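You operate a simulated robot arm through the tools that you are given. There is no shell and no other tool. Be economical: measure what you need, move in short steps, check, and stop when the job is done.

You are at the controls of a simulated robot arm. One attempt, no reset.

JOB
Push the soap drawer shut.
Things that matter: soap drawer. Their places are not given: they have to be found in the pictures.

It is judged by the outcome, as a careful person would: the job done as asked, and still so three seconds after it is handed in. It fails if anything else is knocked over, pushed out of place, dropped, spilled or broken.

ROBOT AND FRAMES
A 7-joint arm with a two-finger parallel gripper, fixed in place. Base frame: the origin is at the foot of the arm, x ahead of it, y to its left, z up. Readings come in mm, rad, newtons and seconds.
With the tool pointing down near the work surface it reaches from about 260 to 680 mm from the base axis. Its first joint turns from -1.152 to 1.152 rad. Payload 1.57 kg.
The TCP is the grasp point between the finger pads, 30 mm short of the fingertips. In the tool frame z runs along the fingers and y along their closing line. The gripper opens to 110 mm. The fingers are 24 mm wide and 12 mm thick; the gripper's body (48 by 112 mm) begins 78 mm behind the TCP.
Orientation is that of the tool frame in the base frame, as a unit quaternion [x, y, z, w]. With the fingers straight down and closing along the base's y, the tool's x points along the base's -x, its y along +y and its z along -z.

CONTROLS
- The arm moves only by the tool send_rows. Its argument "targets" is text: rows parted by semicolons, each of 7 numbers parted by spaces: the opening, from 0 (shut) to 1 (fully open), then the shift along the base's x, y, z in units of 20 mm (1.0 is 20 mm), then the turn, a rotation vector about the base's x, y, z in units of 8 degrees (1.0 is 8 degrees). In form: gripper dx dy dz wx wy wz; .... A call has 1 to 20 rows; each row shifts and turns the commanded pose from where the row before left it. A call with a number of a shift or a turn outside -1 to 1 is refused whole. Rows are played at 5 a second. More than 50 mm and 0.15 rad between two rows, or a gripper value outside its range, and nothing of the call is played. Where a pose cannot be reached the arm comes as near as it can. A force on the tool above 40 N (or 10 N above the force at the start of the call, whichever is more), or a blocked arm, ends the call early, and 0.2 s more pass. The fingers move at their own pace (about 108 mm/s each) and stop on an object; they squeeze with about 24 N. The grip force told is the motor's: it shows also when the fingers shut on nothing. Time passes only in rows, and 0.2 s behind the last, so rows that do not move let the fingers close. It gives the time, the measured TCP pose, the force on the tool (base axes), the opening and the grip force at its end, in the units of the frame above (readings bear some noise), and new pictures: "views" is both (left out), scene, wrist or none.
- Cameras (640 x 400 px; columns grow to the right, rows downward): "scene" is fixed at [154.7, -402.5, 1414.2]; the picture's right is [0.66, -0.75, 0.00], its down [-0.40, -0.35, -0.85] and it looks along [0.64, 0.56, -0.53] (base axes); focal length 322 px, centre (320, 200). "wrist" rides on the gripper at [-36, 0, -80] in the tool frame; the picture's right is [0.00, -1.00, 0.00], its down [0.97, 0.00, -0.24] and it looks along [0.24, 0.00, 0.97] (tool axes); focal length 218 px, centre (320, 200).
- probe_pixels(camera, pixels): for up to 12 pixels [column, row] of the newest picture of that camera ("zoom" is the newest enlarged one), the place [x, y, z] in the base frame of the surface seen there, good to about 2 mm, but the place of the scene camera against the robot may be out by one fixed shift of up to 25 mm in any direction. It takes no simulated time.
- close_up(camera, box): a new picture of the part [left, top, right, bottom] of that camera's present view, enlarged. It takes no simulated time.
- job_done(): hands the job in; it is judged then, once.

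Keep the steps short. Do not move on a guess: measure, check each grasp and each placing, and mend mistakes. In all there are 60 turns and 170 pictures (those below and enlarged ones count). Leave the gripper open and the arm clear of the work at the hand-in unless told otherwise, and finish with a single line.

The tools are called after "Call:" as name(argument=value, ...) on one line, values as JSON. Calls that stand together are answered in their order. send_rows: Moves the arm, as the interface text tells. Its arguments: {"type":"object","properties":{"targets":{"type":"string"},"views":{"type":"string","enum":["both","scene","wrist","none"]}},"required":["targets"]} The other tools are called the same way: probe_pixels (camera, pixels) gives the place of the surface under pixels of a picture; close_up (camera, box) takes an enlarged picture of a part of a camera's view; job_done () hands the job in.

At the start:

```text
t: 0.0
tool_pos: [364.8, 50.2, 1218.8]
tcp_rot: [0.0, 1.0, 0.0, 0.0]
force: [-0.3, 0.2, 0.3]
opening: 110.1
grip_force: 0.1
```

scene: 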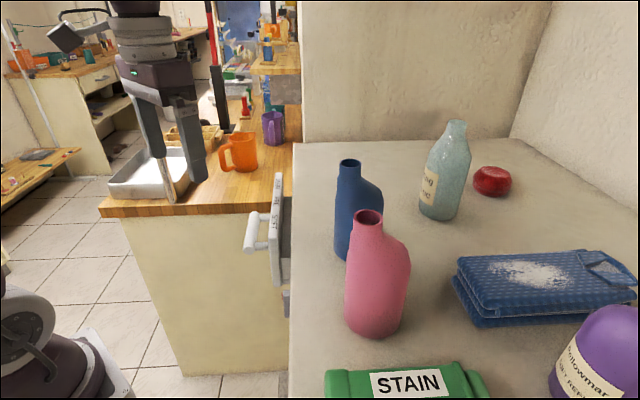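
wrist: 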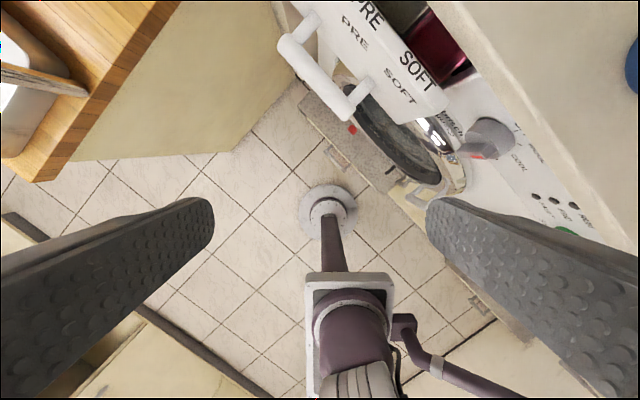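

I see the soap drawer in the wrist picture (front at about (385,60), handle bar at about (315,75)). I'll measure it.

Call:
probe_pixels(camera="wrist", pixels=[[290, 45], [340, 108], [300, 20], [365, 92], [335, 20], [425, 105], [375, 50], [410, 30], [450, 70], [540, 150], [600, 60], [490, 135]])

Call:
close_up(camera="wrist", box=[240, 0, 560, 200])

Call:
close_up(camera="scene", box=[220, 150, 380, 350])

Call:
probe_pixels(camera="scene", pixels=[[252, 232], [262, 218], [278, 185], [276, 240], [281, 275], [300, 180], [295, 280], [287, 305], [370, 310], [350, 165], [200, 200], [375, 385]])

```text
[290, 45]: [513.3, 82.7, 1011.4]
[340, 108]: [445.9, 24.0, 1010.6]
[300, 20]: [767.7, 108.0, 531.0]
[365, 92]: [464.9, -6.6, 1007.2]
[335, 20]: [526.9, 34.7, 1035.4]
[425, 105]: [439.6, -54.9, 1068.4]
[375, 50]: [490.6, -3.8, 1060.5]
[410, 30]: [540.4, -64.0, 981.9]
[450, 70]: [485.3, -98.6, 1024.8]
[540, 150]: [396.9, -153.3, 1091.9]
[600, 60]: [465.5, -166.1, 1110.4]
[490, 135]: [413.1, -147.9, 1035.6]
```

```text
2.00 times, centred on (400, 100) of wrist
```

zoom: 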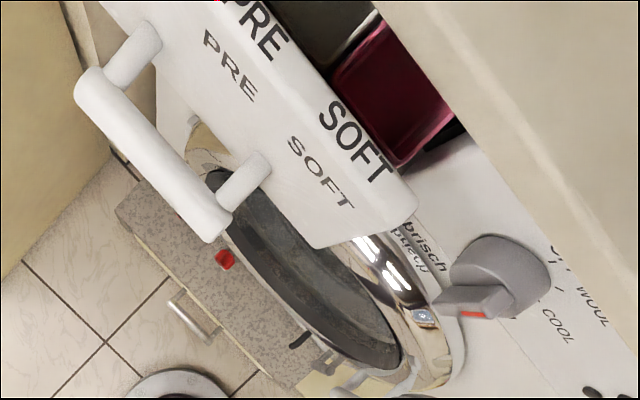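

```text
2.00 times, centred on (300, 250) of scene
```

zoom: 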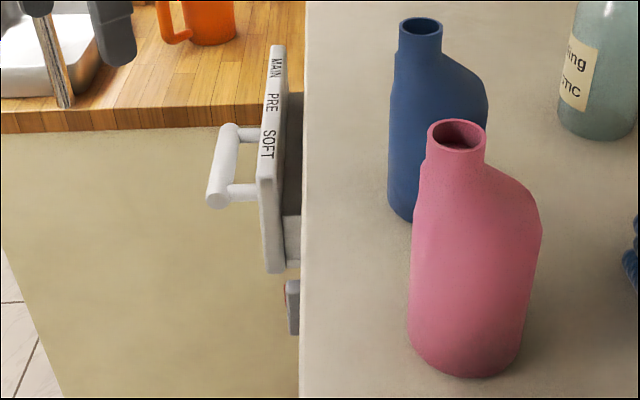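

```text
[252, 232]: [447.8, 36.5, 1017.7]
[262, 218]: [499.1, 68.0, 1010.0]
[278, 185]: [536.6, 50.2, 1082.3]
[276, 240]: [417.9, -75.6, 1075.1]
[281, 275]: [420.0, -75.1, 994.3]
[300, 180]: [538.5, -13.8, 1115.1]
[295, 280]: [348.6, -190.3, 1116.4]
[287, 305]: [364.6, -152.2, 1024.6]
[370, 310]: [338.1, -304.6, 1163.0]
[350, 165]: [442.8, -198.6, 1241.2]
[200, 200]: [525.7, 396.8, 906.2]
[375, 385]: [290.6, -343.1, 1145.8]
```

The drawer's front face runs at about 45° in x/y, with its normal into the machine at about (0.71,-0.70). Its top is near z 1080, and the handle bar is at z about 1010. I'll shut the fingers, turn the tool about -44.5° to square up, and move high over the front for a better look.

Call:
send_rows(targets="0 0.725 -0.15 0 0 0 -0.927; 0 0.725 -0.15 0 0 0 -0.927; 0 0.725 -0.15 0 0 0 -0.927; 0 0.725 -0.15 0 0 0 -0.927; 0 0.725 -0.15 0 0 0 -0.927; 0 0.725 -0.15 0 0 0 -0.927; 0 0 0 0 0 0 0")

```text
t: 1.6
tool_pos: [451.2, 29.9, 1218.0]
tcp_rot: [0.38, 0.925, -0.001, -0.001]
force: [-0.1, 0.3, 0.3]
opening: 0.0
grip_force: 21.2
```

scene: 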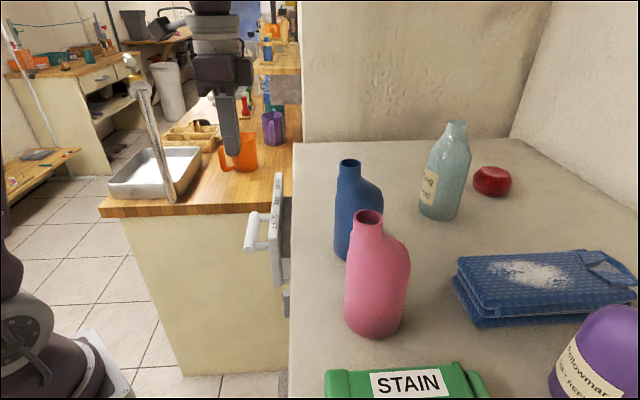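
wrist: 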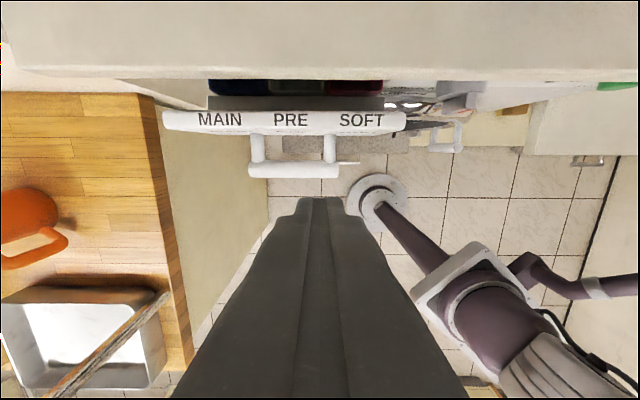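

The view is square now. I'll measure the face, bar and machine edge.

Call:
probe_pixels(camera="wrist", pixels=[[168, 122], [400, 120], [285, 130], [170, 112], [400, 112], [290, 119], [252, 170], [334, 170], [293, 165], [200, 77], [380, 77], [300, 60]])

Call:
close_up(camera="wrist", box=[150, 50, 470, 250])

```text
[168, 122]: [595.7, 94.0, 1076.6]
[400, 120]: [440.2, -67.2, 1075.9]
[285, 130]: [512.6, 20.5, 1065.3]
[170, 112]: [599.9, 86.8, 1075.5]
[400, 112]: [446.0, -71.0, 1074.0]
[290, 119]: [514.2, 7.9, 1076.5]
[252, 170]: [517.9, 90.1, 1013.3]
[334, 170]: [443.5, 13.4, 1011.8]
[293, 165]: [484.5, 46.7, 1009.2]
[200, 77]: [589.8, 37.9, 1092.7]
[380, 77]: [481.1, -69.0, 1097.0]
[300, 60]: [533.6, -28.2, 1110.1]
```

```text
2.00 times, centred on (310, 150) of wrist
```

zoom: 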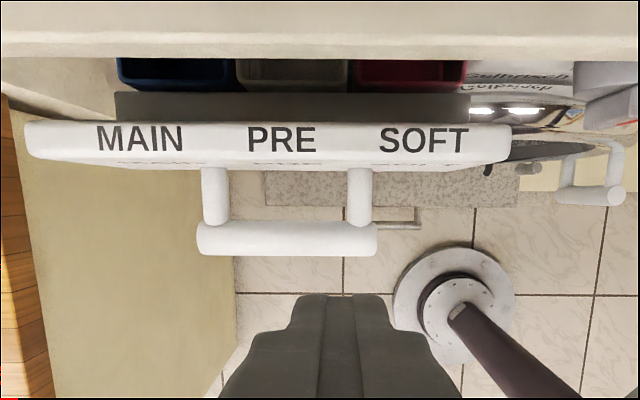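

The face centre is about (518,13) with its top at z 1076, and the bar tops out at about 1015. I'll move to 25 mm in front of the face and come down so the fingertips are at z about 1043, above the handle.

Call:
send_rows(targets="0 0.85 0.375 0 0 0 0; 0 0.85 0.375 0 0 0 0; 0 0 0 -0.9 0 0 0; 0 0 0 -0.9 0 0 0; 0 0 0 -0.9 0 0 0; 0 0 0 -0.9 0 0 0; 0 0 0 -0.9 0 0 0; 0 0 0 -0.9 0 0 0; 0 0 0 -0.9 0 0 0; 0 0 0 -0.9 0 0 0; 0 0 0 0 0 0 0")

```text
t: 4.0
tool_pos: [486.9, 47.1, 1076.0]
tcp_rot: [0.378, 0.926, 0.0, 0.0]
force: [-0.6, 0.0, 0.8]
opening: 0.0
grip_force: 21.1
```

scene: 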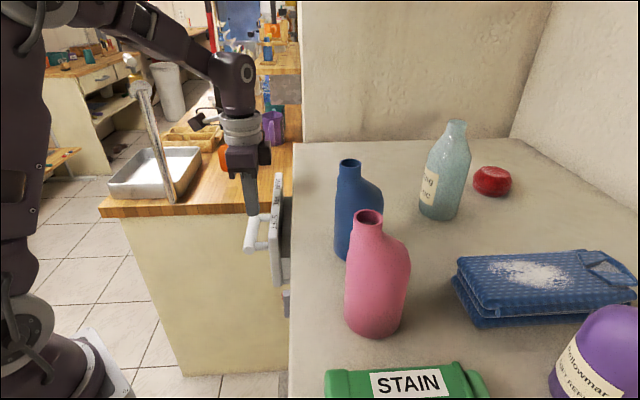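
wrist: 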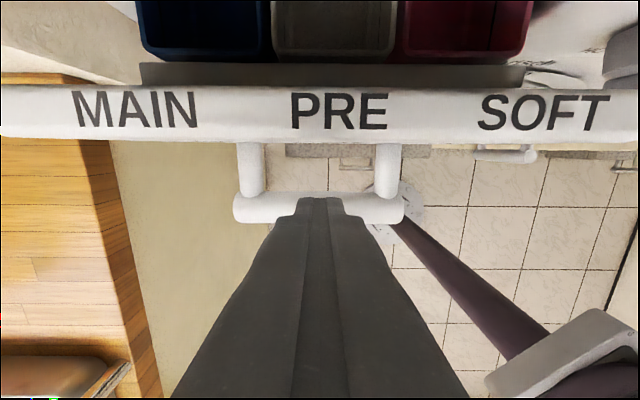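

The fingers are above the bar, in front of the face and clear of everything. Now I'll push inward along the normal in 8 mm steps.

Call:
send_rows(targets="0 0.287 -0.278 0 0 0 0; 0 0.287 -0.278 0 0 0 0; 0 0.287 -0.278 0 0 0 0; 0 0.287 -0.278 0 0 0 0; 0 0.287 -0.278 0 0 0 0; 0 0.287 -0.278 0 0 0 0")

```text
t: 5.4
tool_pos: [520.9, 12.7, 1074.6]
tcp_rot: [0.378, 0.926, 0.001, 0.001]
force: [-0.6, 1.9, 0.7]
opening: 0.1
grip_force: 21.7
```

scene: 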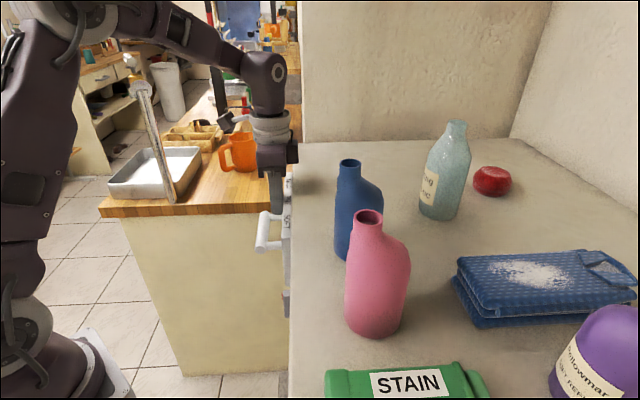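
wrist: 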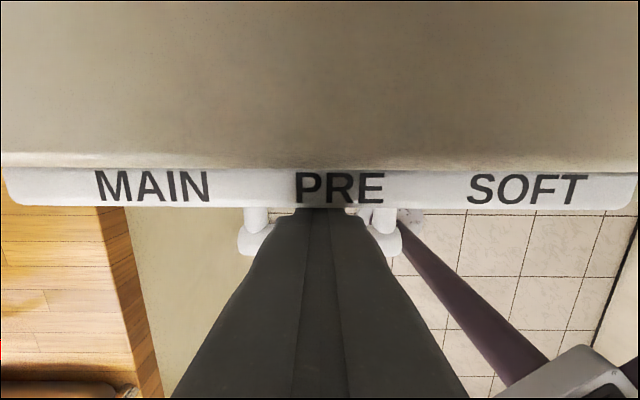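

The drawer is moving in with little force, and the machine edge almost covers the gap. I'll keep pushing in smaller steps until it stops.

Call:
send_rows(targets="0 0.144 -0.139 0 0 0 0; 0 0.144 -0.139 0 0 0 0; 0 0.144 -0.139 0 0 0 0; 0 0.144 -0.139 0 0 0 0; 0 0.144 -0.139 0 0 0 0; 0 0 0 0 0 0 0")

```text
t: 6.8
tool_pos: [532.7, 0.7, 1075.2]
tcp_rot: [0.379, 0.926, 0.0, -0.003]
force: [-18.1, 12.1, 6.8]
opening: 0.0
grip_force: 21.4
```

scene: 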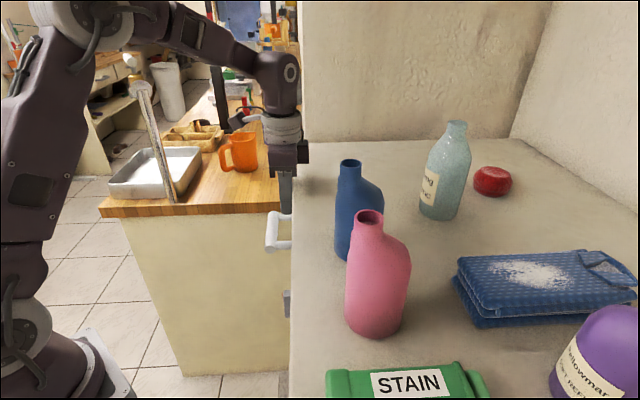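
wrist: 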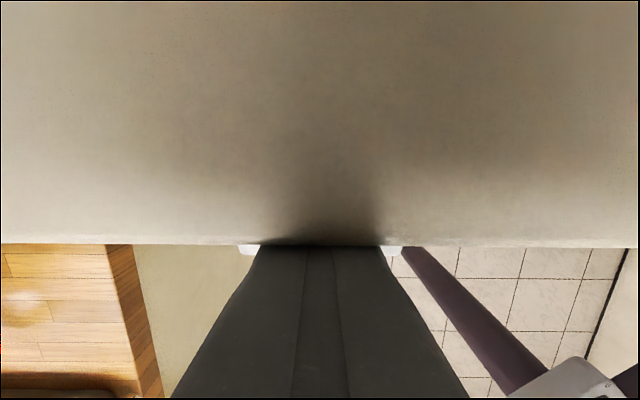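

The force rose to about 22 N, which could be the drawer's stop or the machine's top lip. I'll back off and look.

Call:
send_rows(targets="0 -0.359 0.348 0 0 0 0; 0 -0.359 0.348 0 0 0 0; 0 -0.359 0.348 0 0 0 0; 0 -0.359 0.348 0 0 0 0; 0 -0.359 0.348 0 0 0 0; 0 -0.359 0.348 0 0 0 0; 0 0 0 0 0 0 0")

Call:
close_up(camera="scene", box=[220, 150, 380, 350])

Call:
close_up(camera="wrist", box=[160, 20, 480, 220])

```text
t: 8.4
tool_pos: [492.2, 40.8, 1074.7]
tcp_rot: [0.379, 0.925, 0.0, 0.0]
force: [-0.4, 0.7, 0.5]
opening: 0.1
grip_force: 21.7
```

scene: 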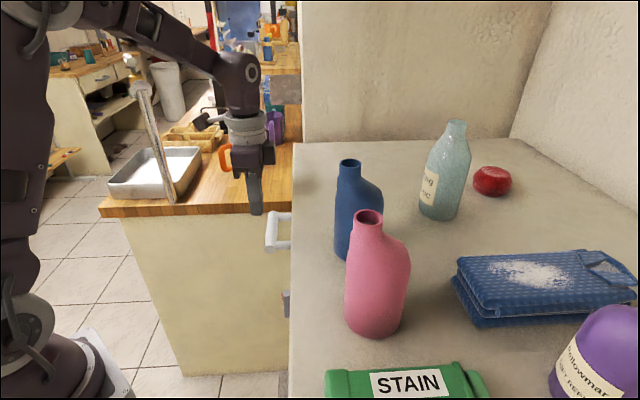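
wrist: 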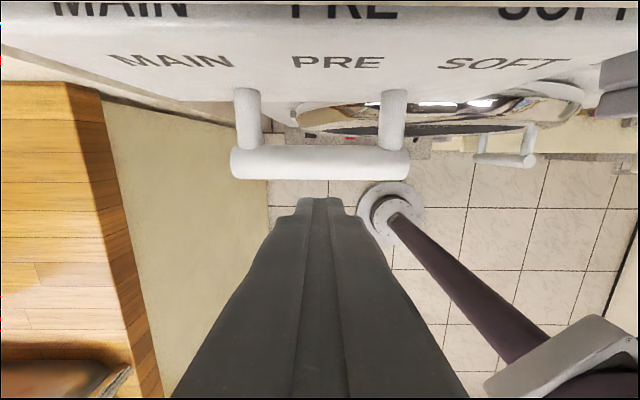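

```text
2.00 times, centred on (300, 250) of scene
```

zoom: 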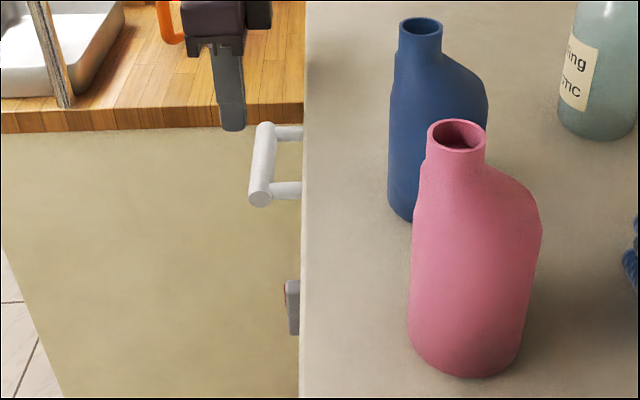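

```text
2.00 times, centred on (320, 120) of wrist
```

zoom: 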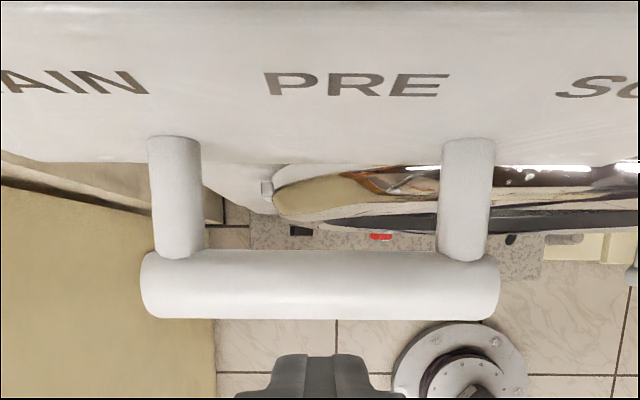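

I'll compare the face depth with the machine panel.

Call:
probe_pixels(camera="wrist", pixels=[[340, 85], [340, 45], [340, 25], [340, 10], [340, 3], [160, 80], [560, 80], [580, 75], [600, 90], [635, 60], [20, 60], [320, 165]])

```text
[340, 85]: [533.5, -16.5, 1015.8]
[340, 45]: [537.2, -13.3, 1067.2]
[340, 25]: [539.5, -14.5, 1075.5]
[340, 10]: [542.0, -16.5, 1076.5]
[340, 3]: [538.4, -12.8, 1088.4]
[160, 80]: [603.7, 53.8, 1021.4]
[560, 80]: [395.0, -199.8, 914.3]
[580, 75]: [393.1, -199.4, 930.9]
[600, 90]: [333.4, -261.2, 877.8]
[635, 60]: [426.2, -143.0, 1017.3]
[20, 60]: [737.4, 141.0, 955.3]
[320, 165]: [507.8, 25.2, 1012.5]
```

The face moved about 41 mm and is now flush with the lip at n≈395, but the panel looks deeper (≈417), so my fingers may have been stopped by the lip. I'll back off and tilt the tool about 24° so the camera sees the gap.

Call:
send_rows(targets="0 -0.48 0.464 0 -0.522 -0.539 0; 0 -0.48 0.464 0 -0.522 -0.539 0; 0 -0.48 0.464 0 -0.522 -0.539 0; 0 -0.48 0.464 0 -0.522 -0.539 0; 0 0 0 0 0 0 0")

Call:
close_up(camera="wrist", box=[160, 0, 640, 300])

```text
t: 9.6
tool_pos: [453.0, 79.0, 1075.1]
tcp_rot: [0.37, 0.905, -0.078, 0.194]
force: [-0.3, -0.3, 1.4]
opening: 0.2
grip_force: 21.4
```

scene: 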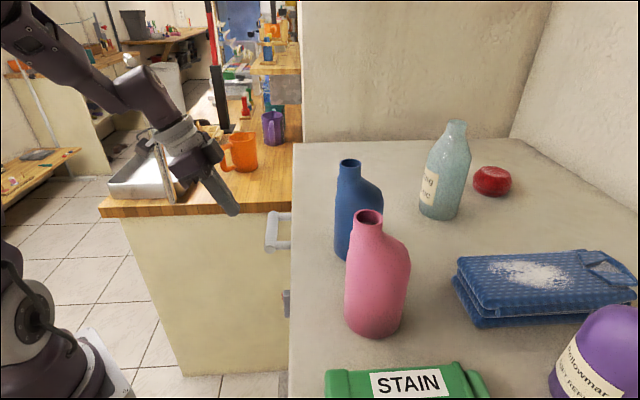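
wrist: 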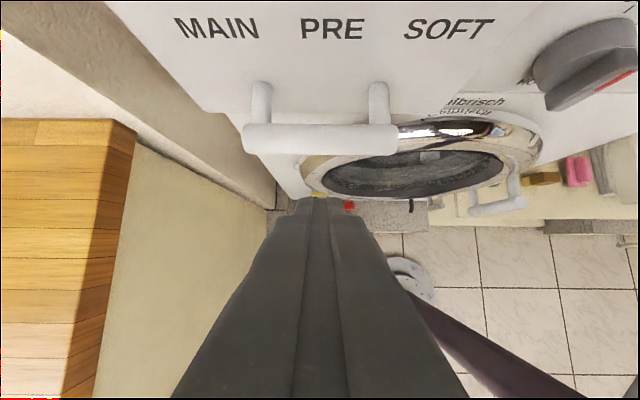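

```text
1.33 times, centred on (400, 150) of wrist
```

zoom: 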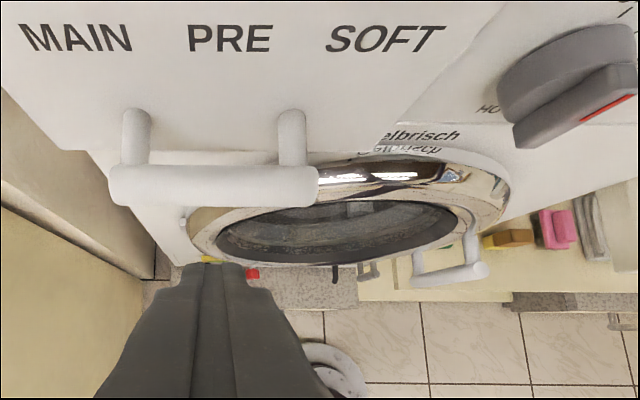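

Call:
probe_pixels(camera="wrist", pixels=[[320, 60], [430, 60], [475, 60], [495, 60], [510, 60], [525, 50], [530, 20], [500, 15], [520, 100], [430, 95], [320, 124], [300, 136]])

Call:
close_up(camera="wrist", box=[400, 0, 560, 120])

```text
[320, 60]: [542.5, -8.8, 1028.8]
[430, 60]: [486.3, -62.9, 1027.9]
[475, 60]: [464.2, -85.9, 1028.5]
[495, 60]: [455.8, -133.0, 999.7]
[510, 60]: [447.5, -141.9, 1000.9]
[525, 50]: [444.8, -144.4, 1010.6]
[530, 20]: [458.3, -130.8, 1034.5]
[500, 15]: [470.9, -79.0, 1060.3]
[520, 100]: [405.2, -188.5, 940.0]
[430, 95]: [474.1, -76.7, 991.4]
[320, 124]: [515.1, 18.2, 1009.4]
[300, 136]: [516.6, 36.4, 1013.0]
```

```text
3.33 times, centred on (480, 60) of wrist
```

zoom: 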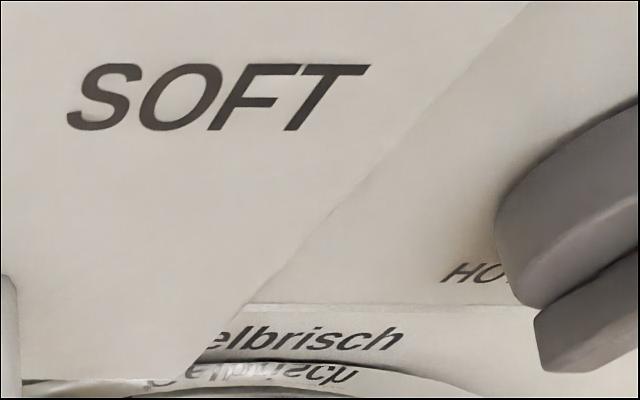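

The panel is at n≈420 and the face at n≈395. The front is about 20 mm thick, so roughly 5 mm of gap is left. I'll finish by pushing the handle bar, which keeps the fingers well away from the lip. I'll come down to bar height and approach.

Call:
send_rows(targets="0 0 0 -0.92 0 0 0; 0 0 0 -0.92 0 0 0; 0 0 0 -0.92 0 0 0; 0 0.359 -0.348 0 0 0 0; 0 0.359 -0.348 0 0 0 0; 0 0.359 -0.348 0 0 0 0; 0 0.359 -0.348 0 0 0 0; 0 0 0 0 0 0 0")

```text
t: 11.4
tool_pos: [481.7, 51.5, 1020.1]
tcp_rot: [0.371, 0.905, -0.077, 0.194]
force: [-0.6, 0.0, -0.6]
opening: 0.2
grip_force: 21.1
```

scene: 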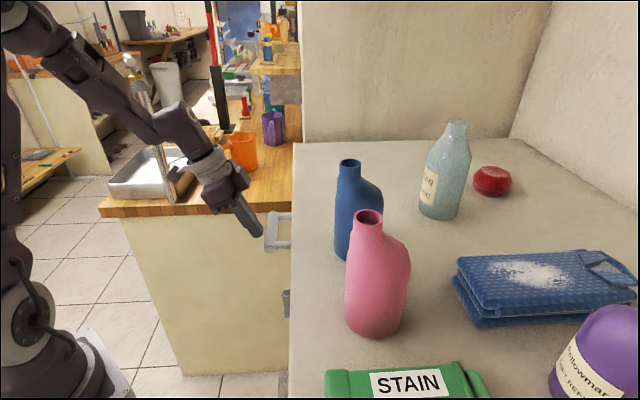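
wrist: 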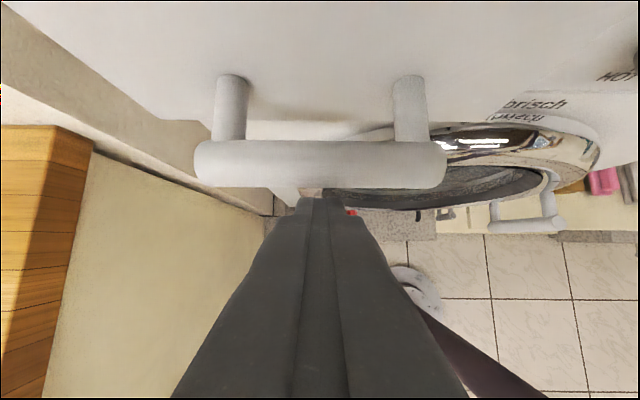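

I'm centred on the bar, about 8 mm short of contact. I'll push in 3 mm steps.

Call:
send_rows(targets="0 0.108 -0.104 0 0 0 0; 0 0.108 -0.104 0 0 0 0; 0 0.108 -0.104 0 0 0 0; 0 0.108 -0.104 0 0 0 0; 0 0.108 -0.104 0 0 0 0; 0 0.108 -0.104 0 0 0 0; 0 0 0 0 0 0 0")

Call:
probe_pixels(camera="wrist", pixels=[[320, 60], [320, 90], [260, 60], [380, 60]])

```text
t: 13.0
tool_pos: [495.2, 38.2, 1019.9]
tcp_rot: [0.371, 0.905, -0.078, 0.193]
force: [-1.0, 0.3, -0.3]
opening: 0.1
grip_force: 21.6
```

scene: 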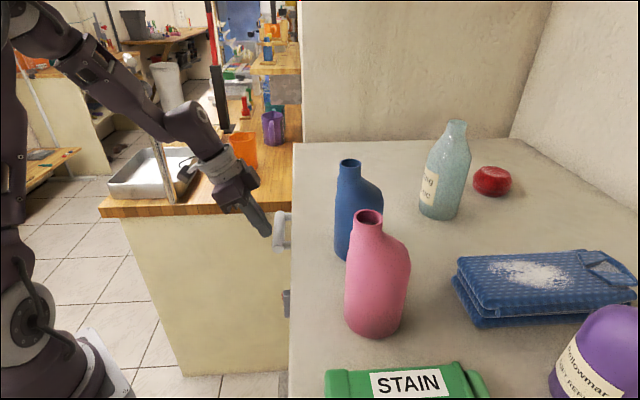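
wrist: 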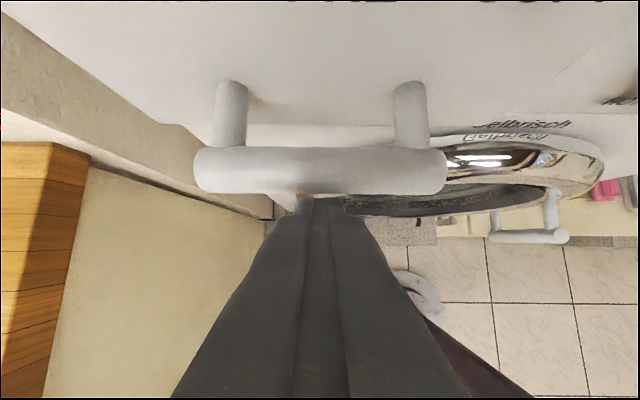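

```text
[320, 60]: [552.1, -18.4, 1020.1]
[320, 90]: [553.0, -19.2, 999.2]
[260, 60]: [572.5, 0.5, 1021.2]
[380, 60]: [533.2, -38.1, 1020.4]
```

The face has gone another 14 mm (n≈409) with almost no force, so it's not shut yet. I'll keep pushing.

Call:
send_rows(targets="0 0.108 -0.104 0 0 0 0; 0 0.108 -0.104 0 0 0 0; 0 0.108 -0.104 0 0 0 0; 0 0.108 -0.104 0 0 0 0; 0 0.108 -0.104 0 0 0 0; 0 0 0 0 0 0 0")

Call:
probe_pixels(camera="wrist", pixels=[[320, 60], [320, 90], [260, 60], [380, 60]])

```text
t: 14.4
tool_pos: [504.6, 28.2, 1020.1]
tcp_rot: [0.371, 0.906, -0.078, 0.191]
force: [-27.8, 25.1, 3.2]
opening: 0.0
grip_force: 20.8
```

scene: 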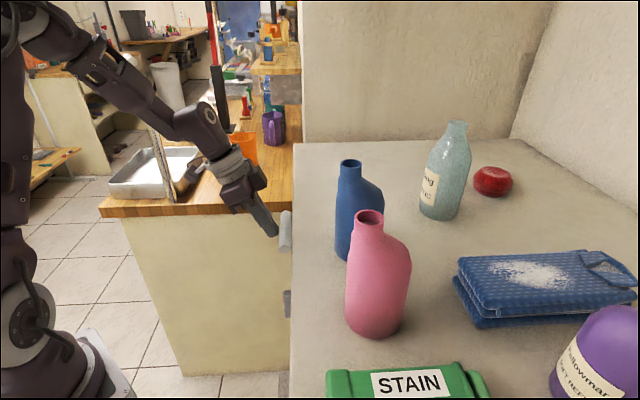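
wrist: 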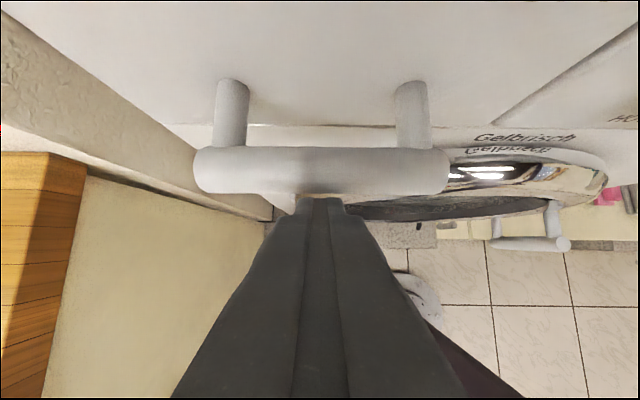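

```text
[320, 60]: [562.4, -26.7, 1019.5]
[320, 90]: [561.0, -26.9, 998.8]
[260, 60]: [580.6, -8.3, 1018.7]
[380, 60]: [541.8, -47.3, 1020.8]
```

The face is now at n≈421, flush with the panel (420), and there's a firm 37 N stop, so it's shut. I'll back away straight and open the gripper once clear, then check for rebound.

Call:
send_rows(targets="0 -0.359 0.348 0 0 0 0; 0 -0.718 0.696 0 0 0 0; 0 -0.718 0.696 0 0 0 0; 0 -0.718 0.696 0 0 0 0; 0 -0.359 0.348 0.8 0 0 0; 0 0 0 0.9 0 0 0; 1 0 0 0.9 0 0 0; 1 0 0 0 0 0 0; 1 0 0 0 0 0 0; 1 0 0 0 0 0 0; 1 0 0 0 0 0 0")

Call:
close_up(camera="wrist", box=[160, 0, 640, 300])

Call:
probe_pixels(camera="wrist", pixels=[[320, 55], [300, 65], [360, 55], [420, 55], [480, 55], [510, 50], [540, 45]])

```text
t: 16.8
tool_pos: [449.1, 83.2, 1071.5]
tcp_rot: [0.371, 0.905, -0.077, 0.193]
force: [-0.6, 0.1, -0.2]
opening: 109.9
grip_force: 0.1
```

scene: 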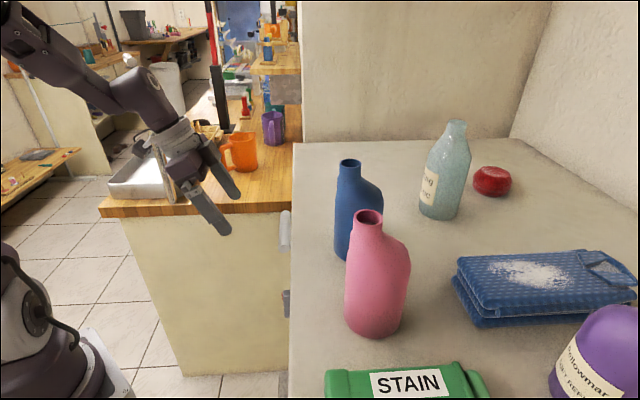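
wrist: 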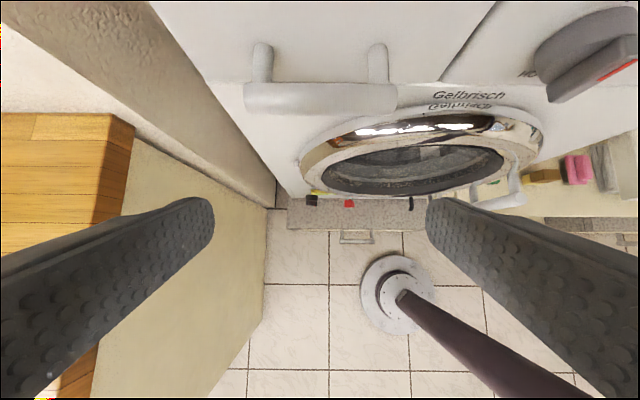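

```text
1.33 times, centred on (400, 150) of wrist
```

zoom: 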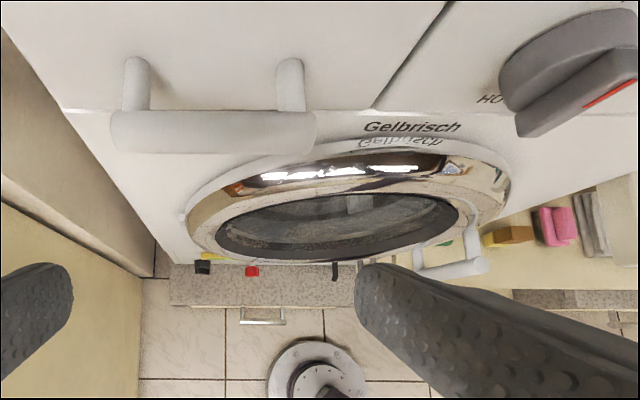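

```text
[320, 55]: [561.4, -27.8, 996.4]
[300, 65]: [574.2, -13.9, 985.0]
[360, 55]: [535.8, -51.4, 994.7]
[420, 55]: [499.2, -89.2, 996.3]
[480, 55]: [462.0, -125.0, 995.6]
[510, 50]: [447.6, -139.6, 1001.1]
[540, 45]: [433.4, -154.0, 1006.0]
```

The drawer stayed flush with the panel: the face is at n≈422 and the panel at 419–420. Nothing else moved, and the gripper is open and clear, so I'm handing it in.

Call:
job_done()

```text
The job is handed in.
```

The soap drawer is pushed fully shut, flush with the machine panel; nothing else was moved, and the arm is clear with the gripper open.
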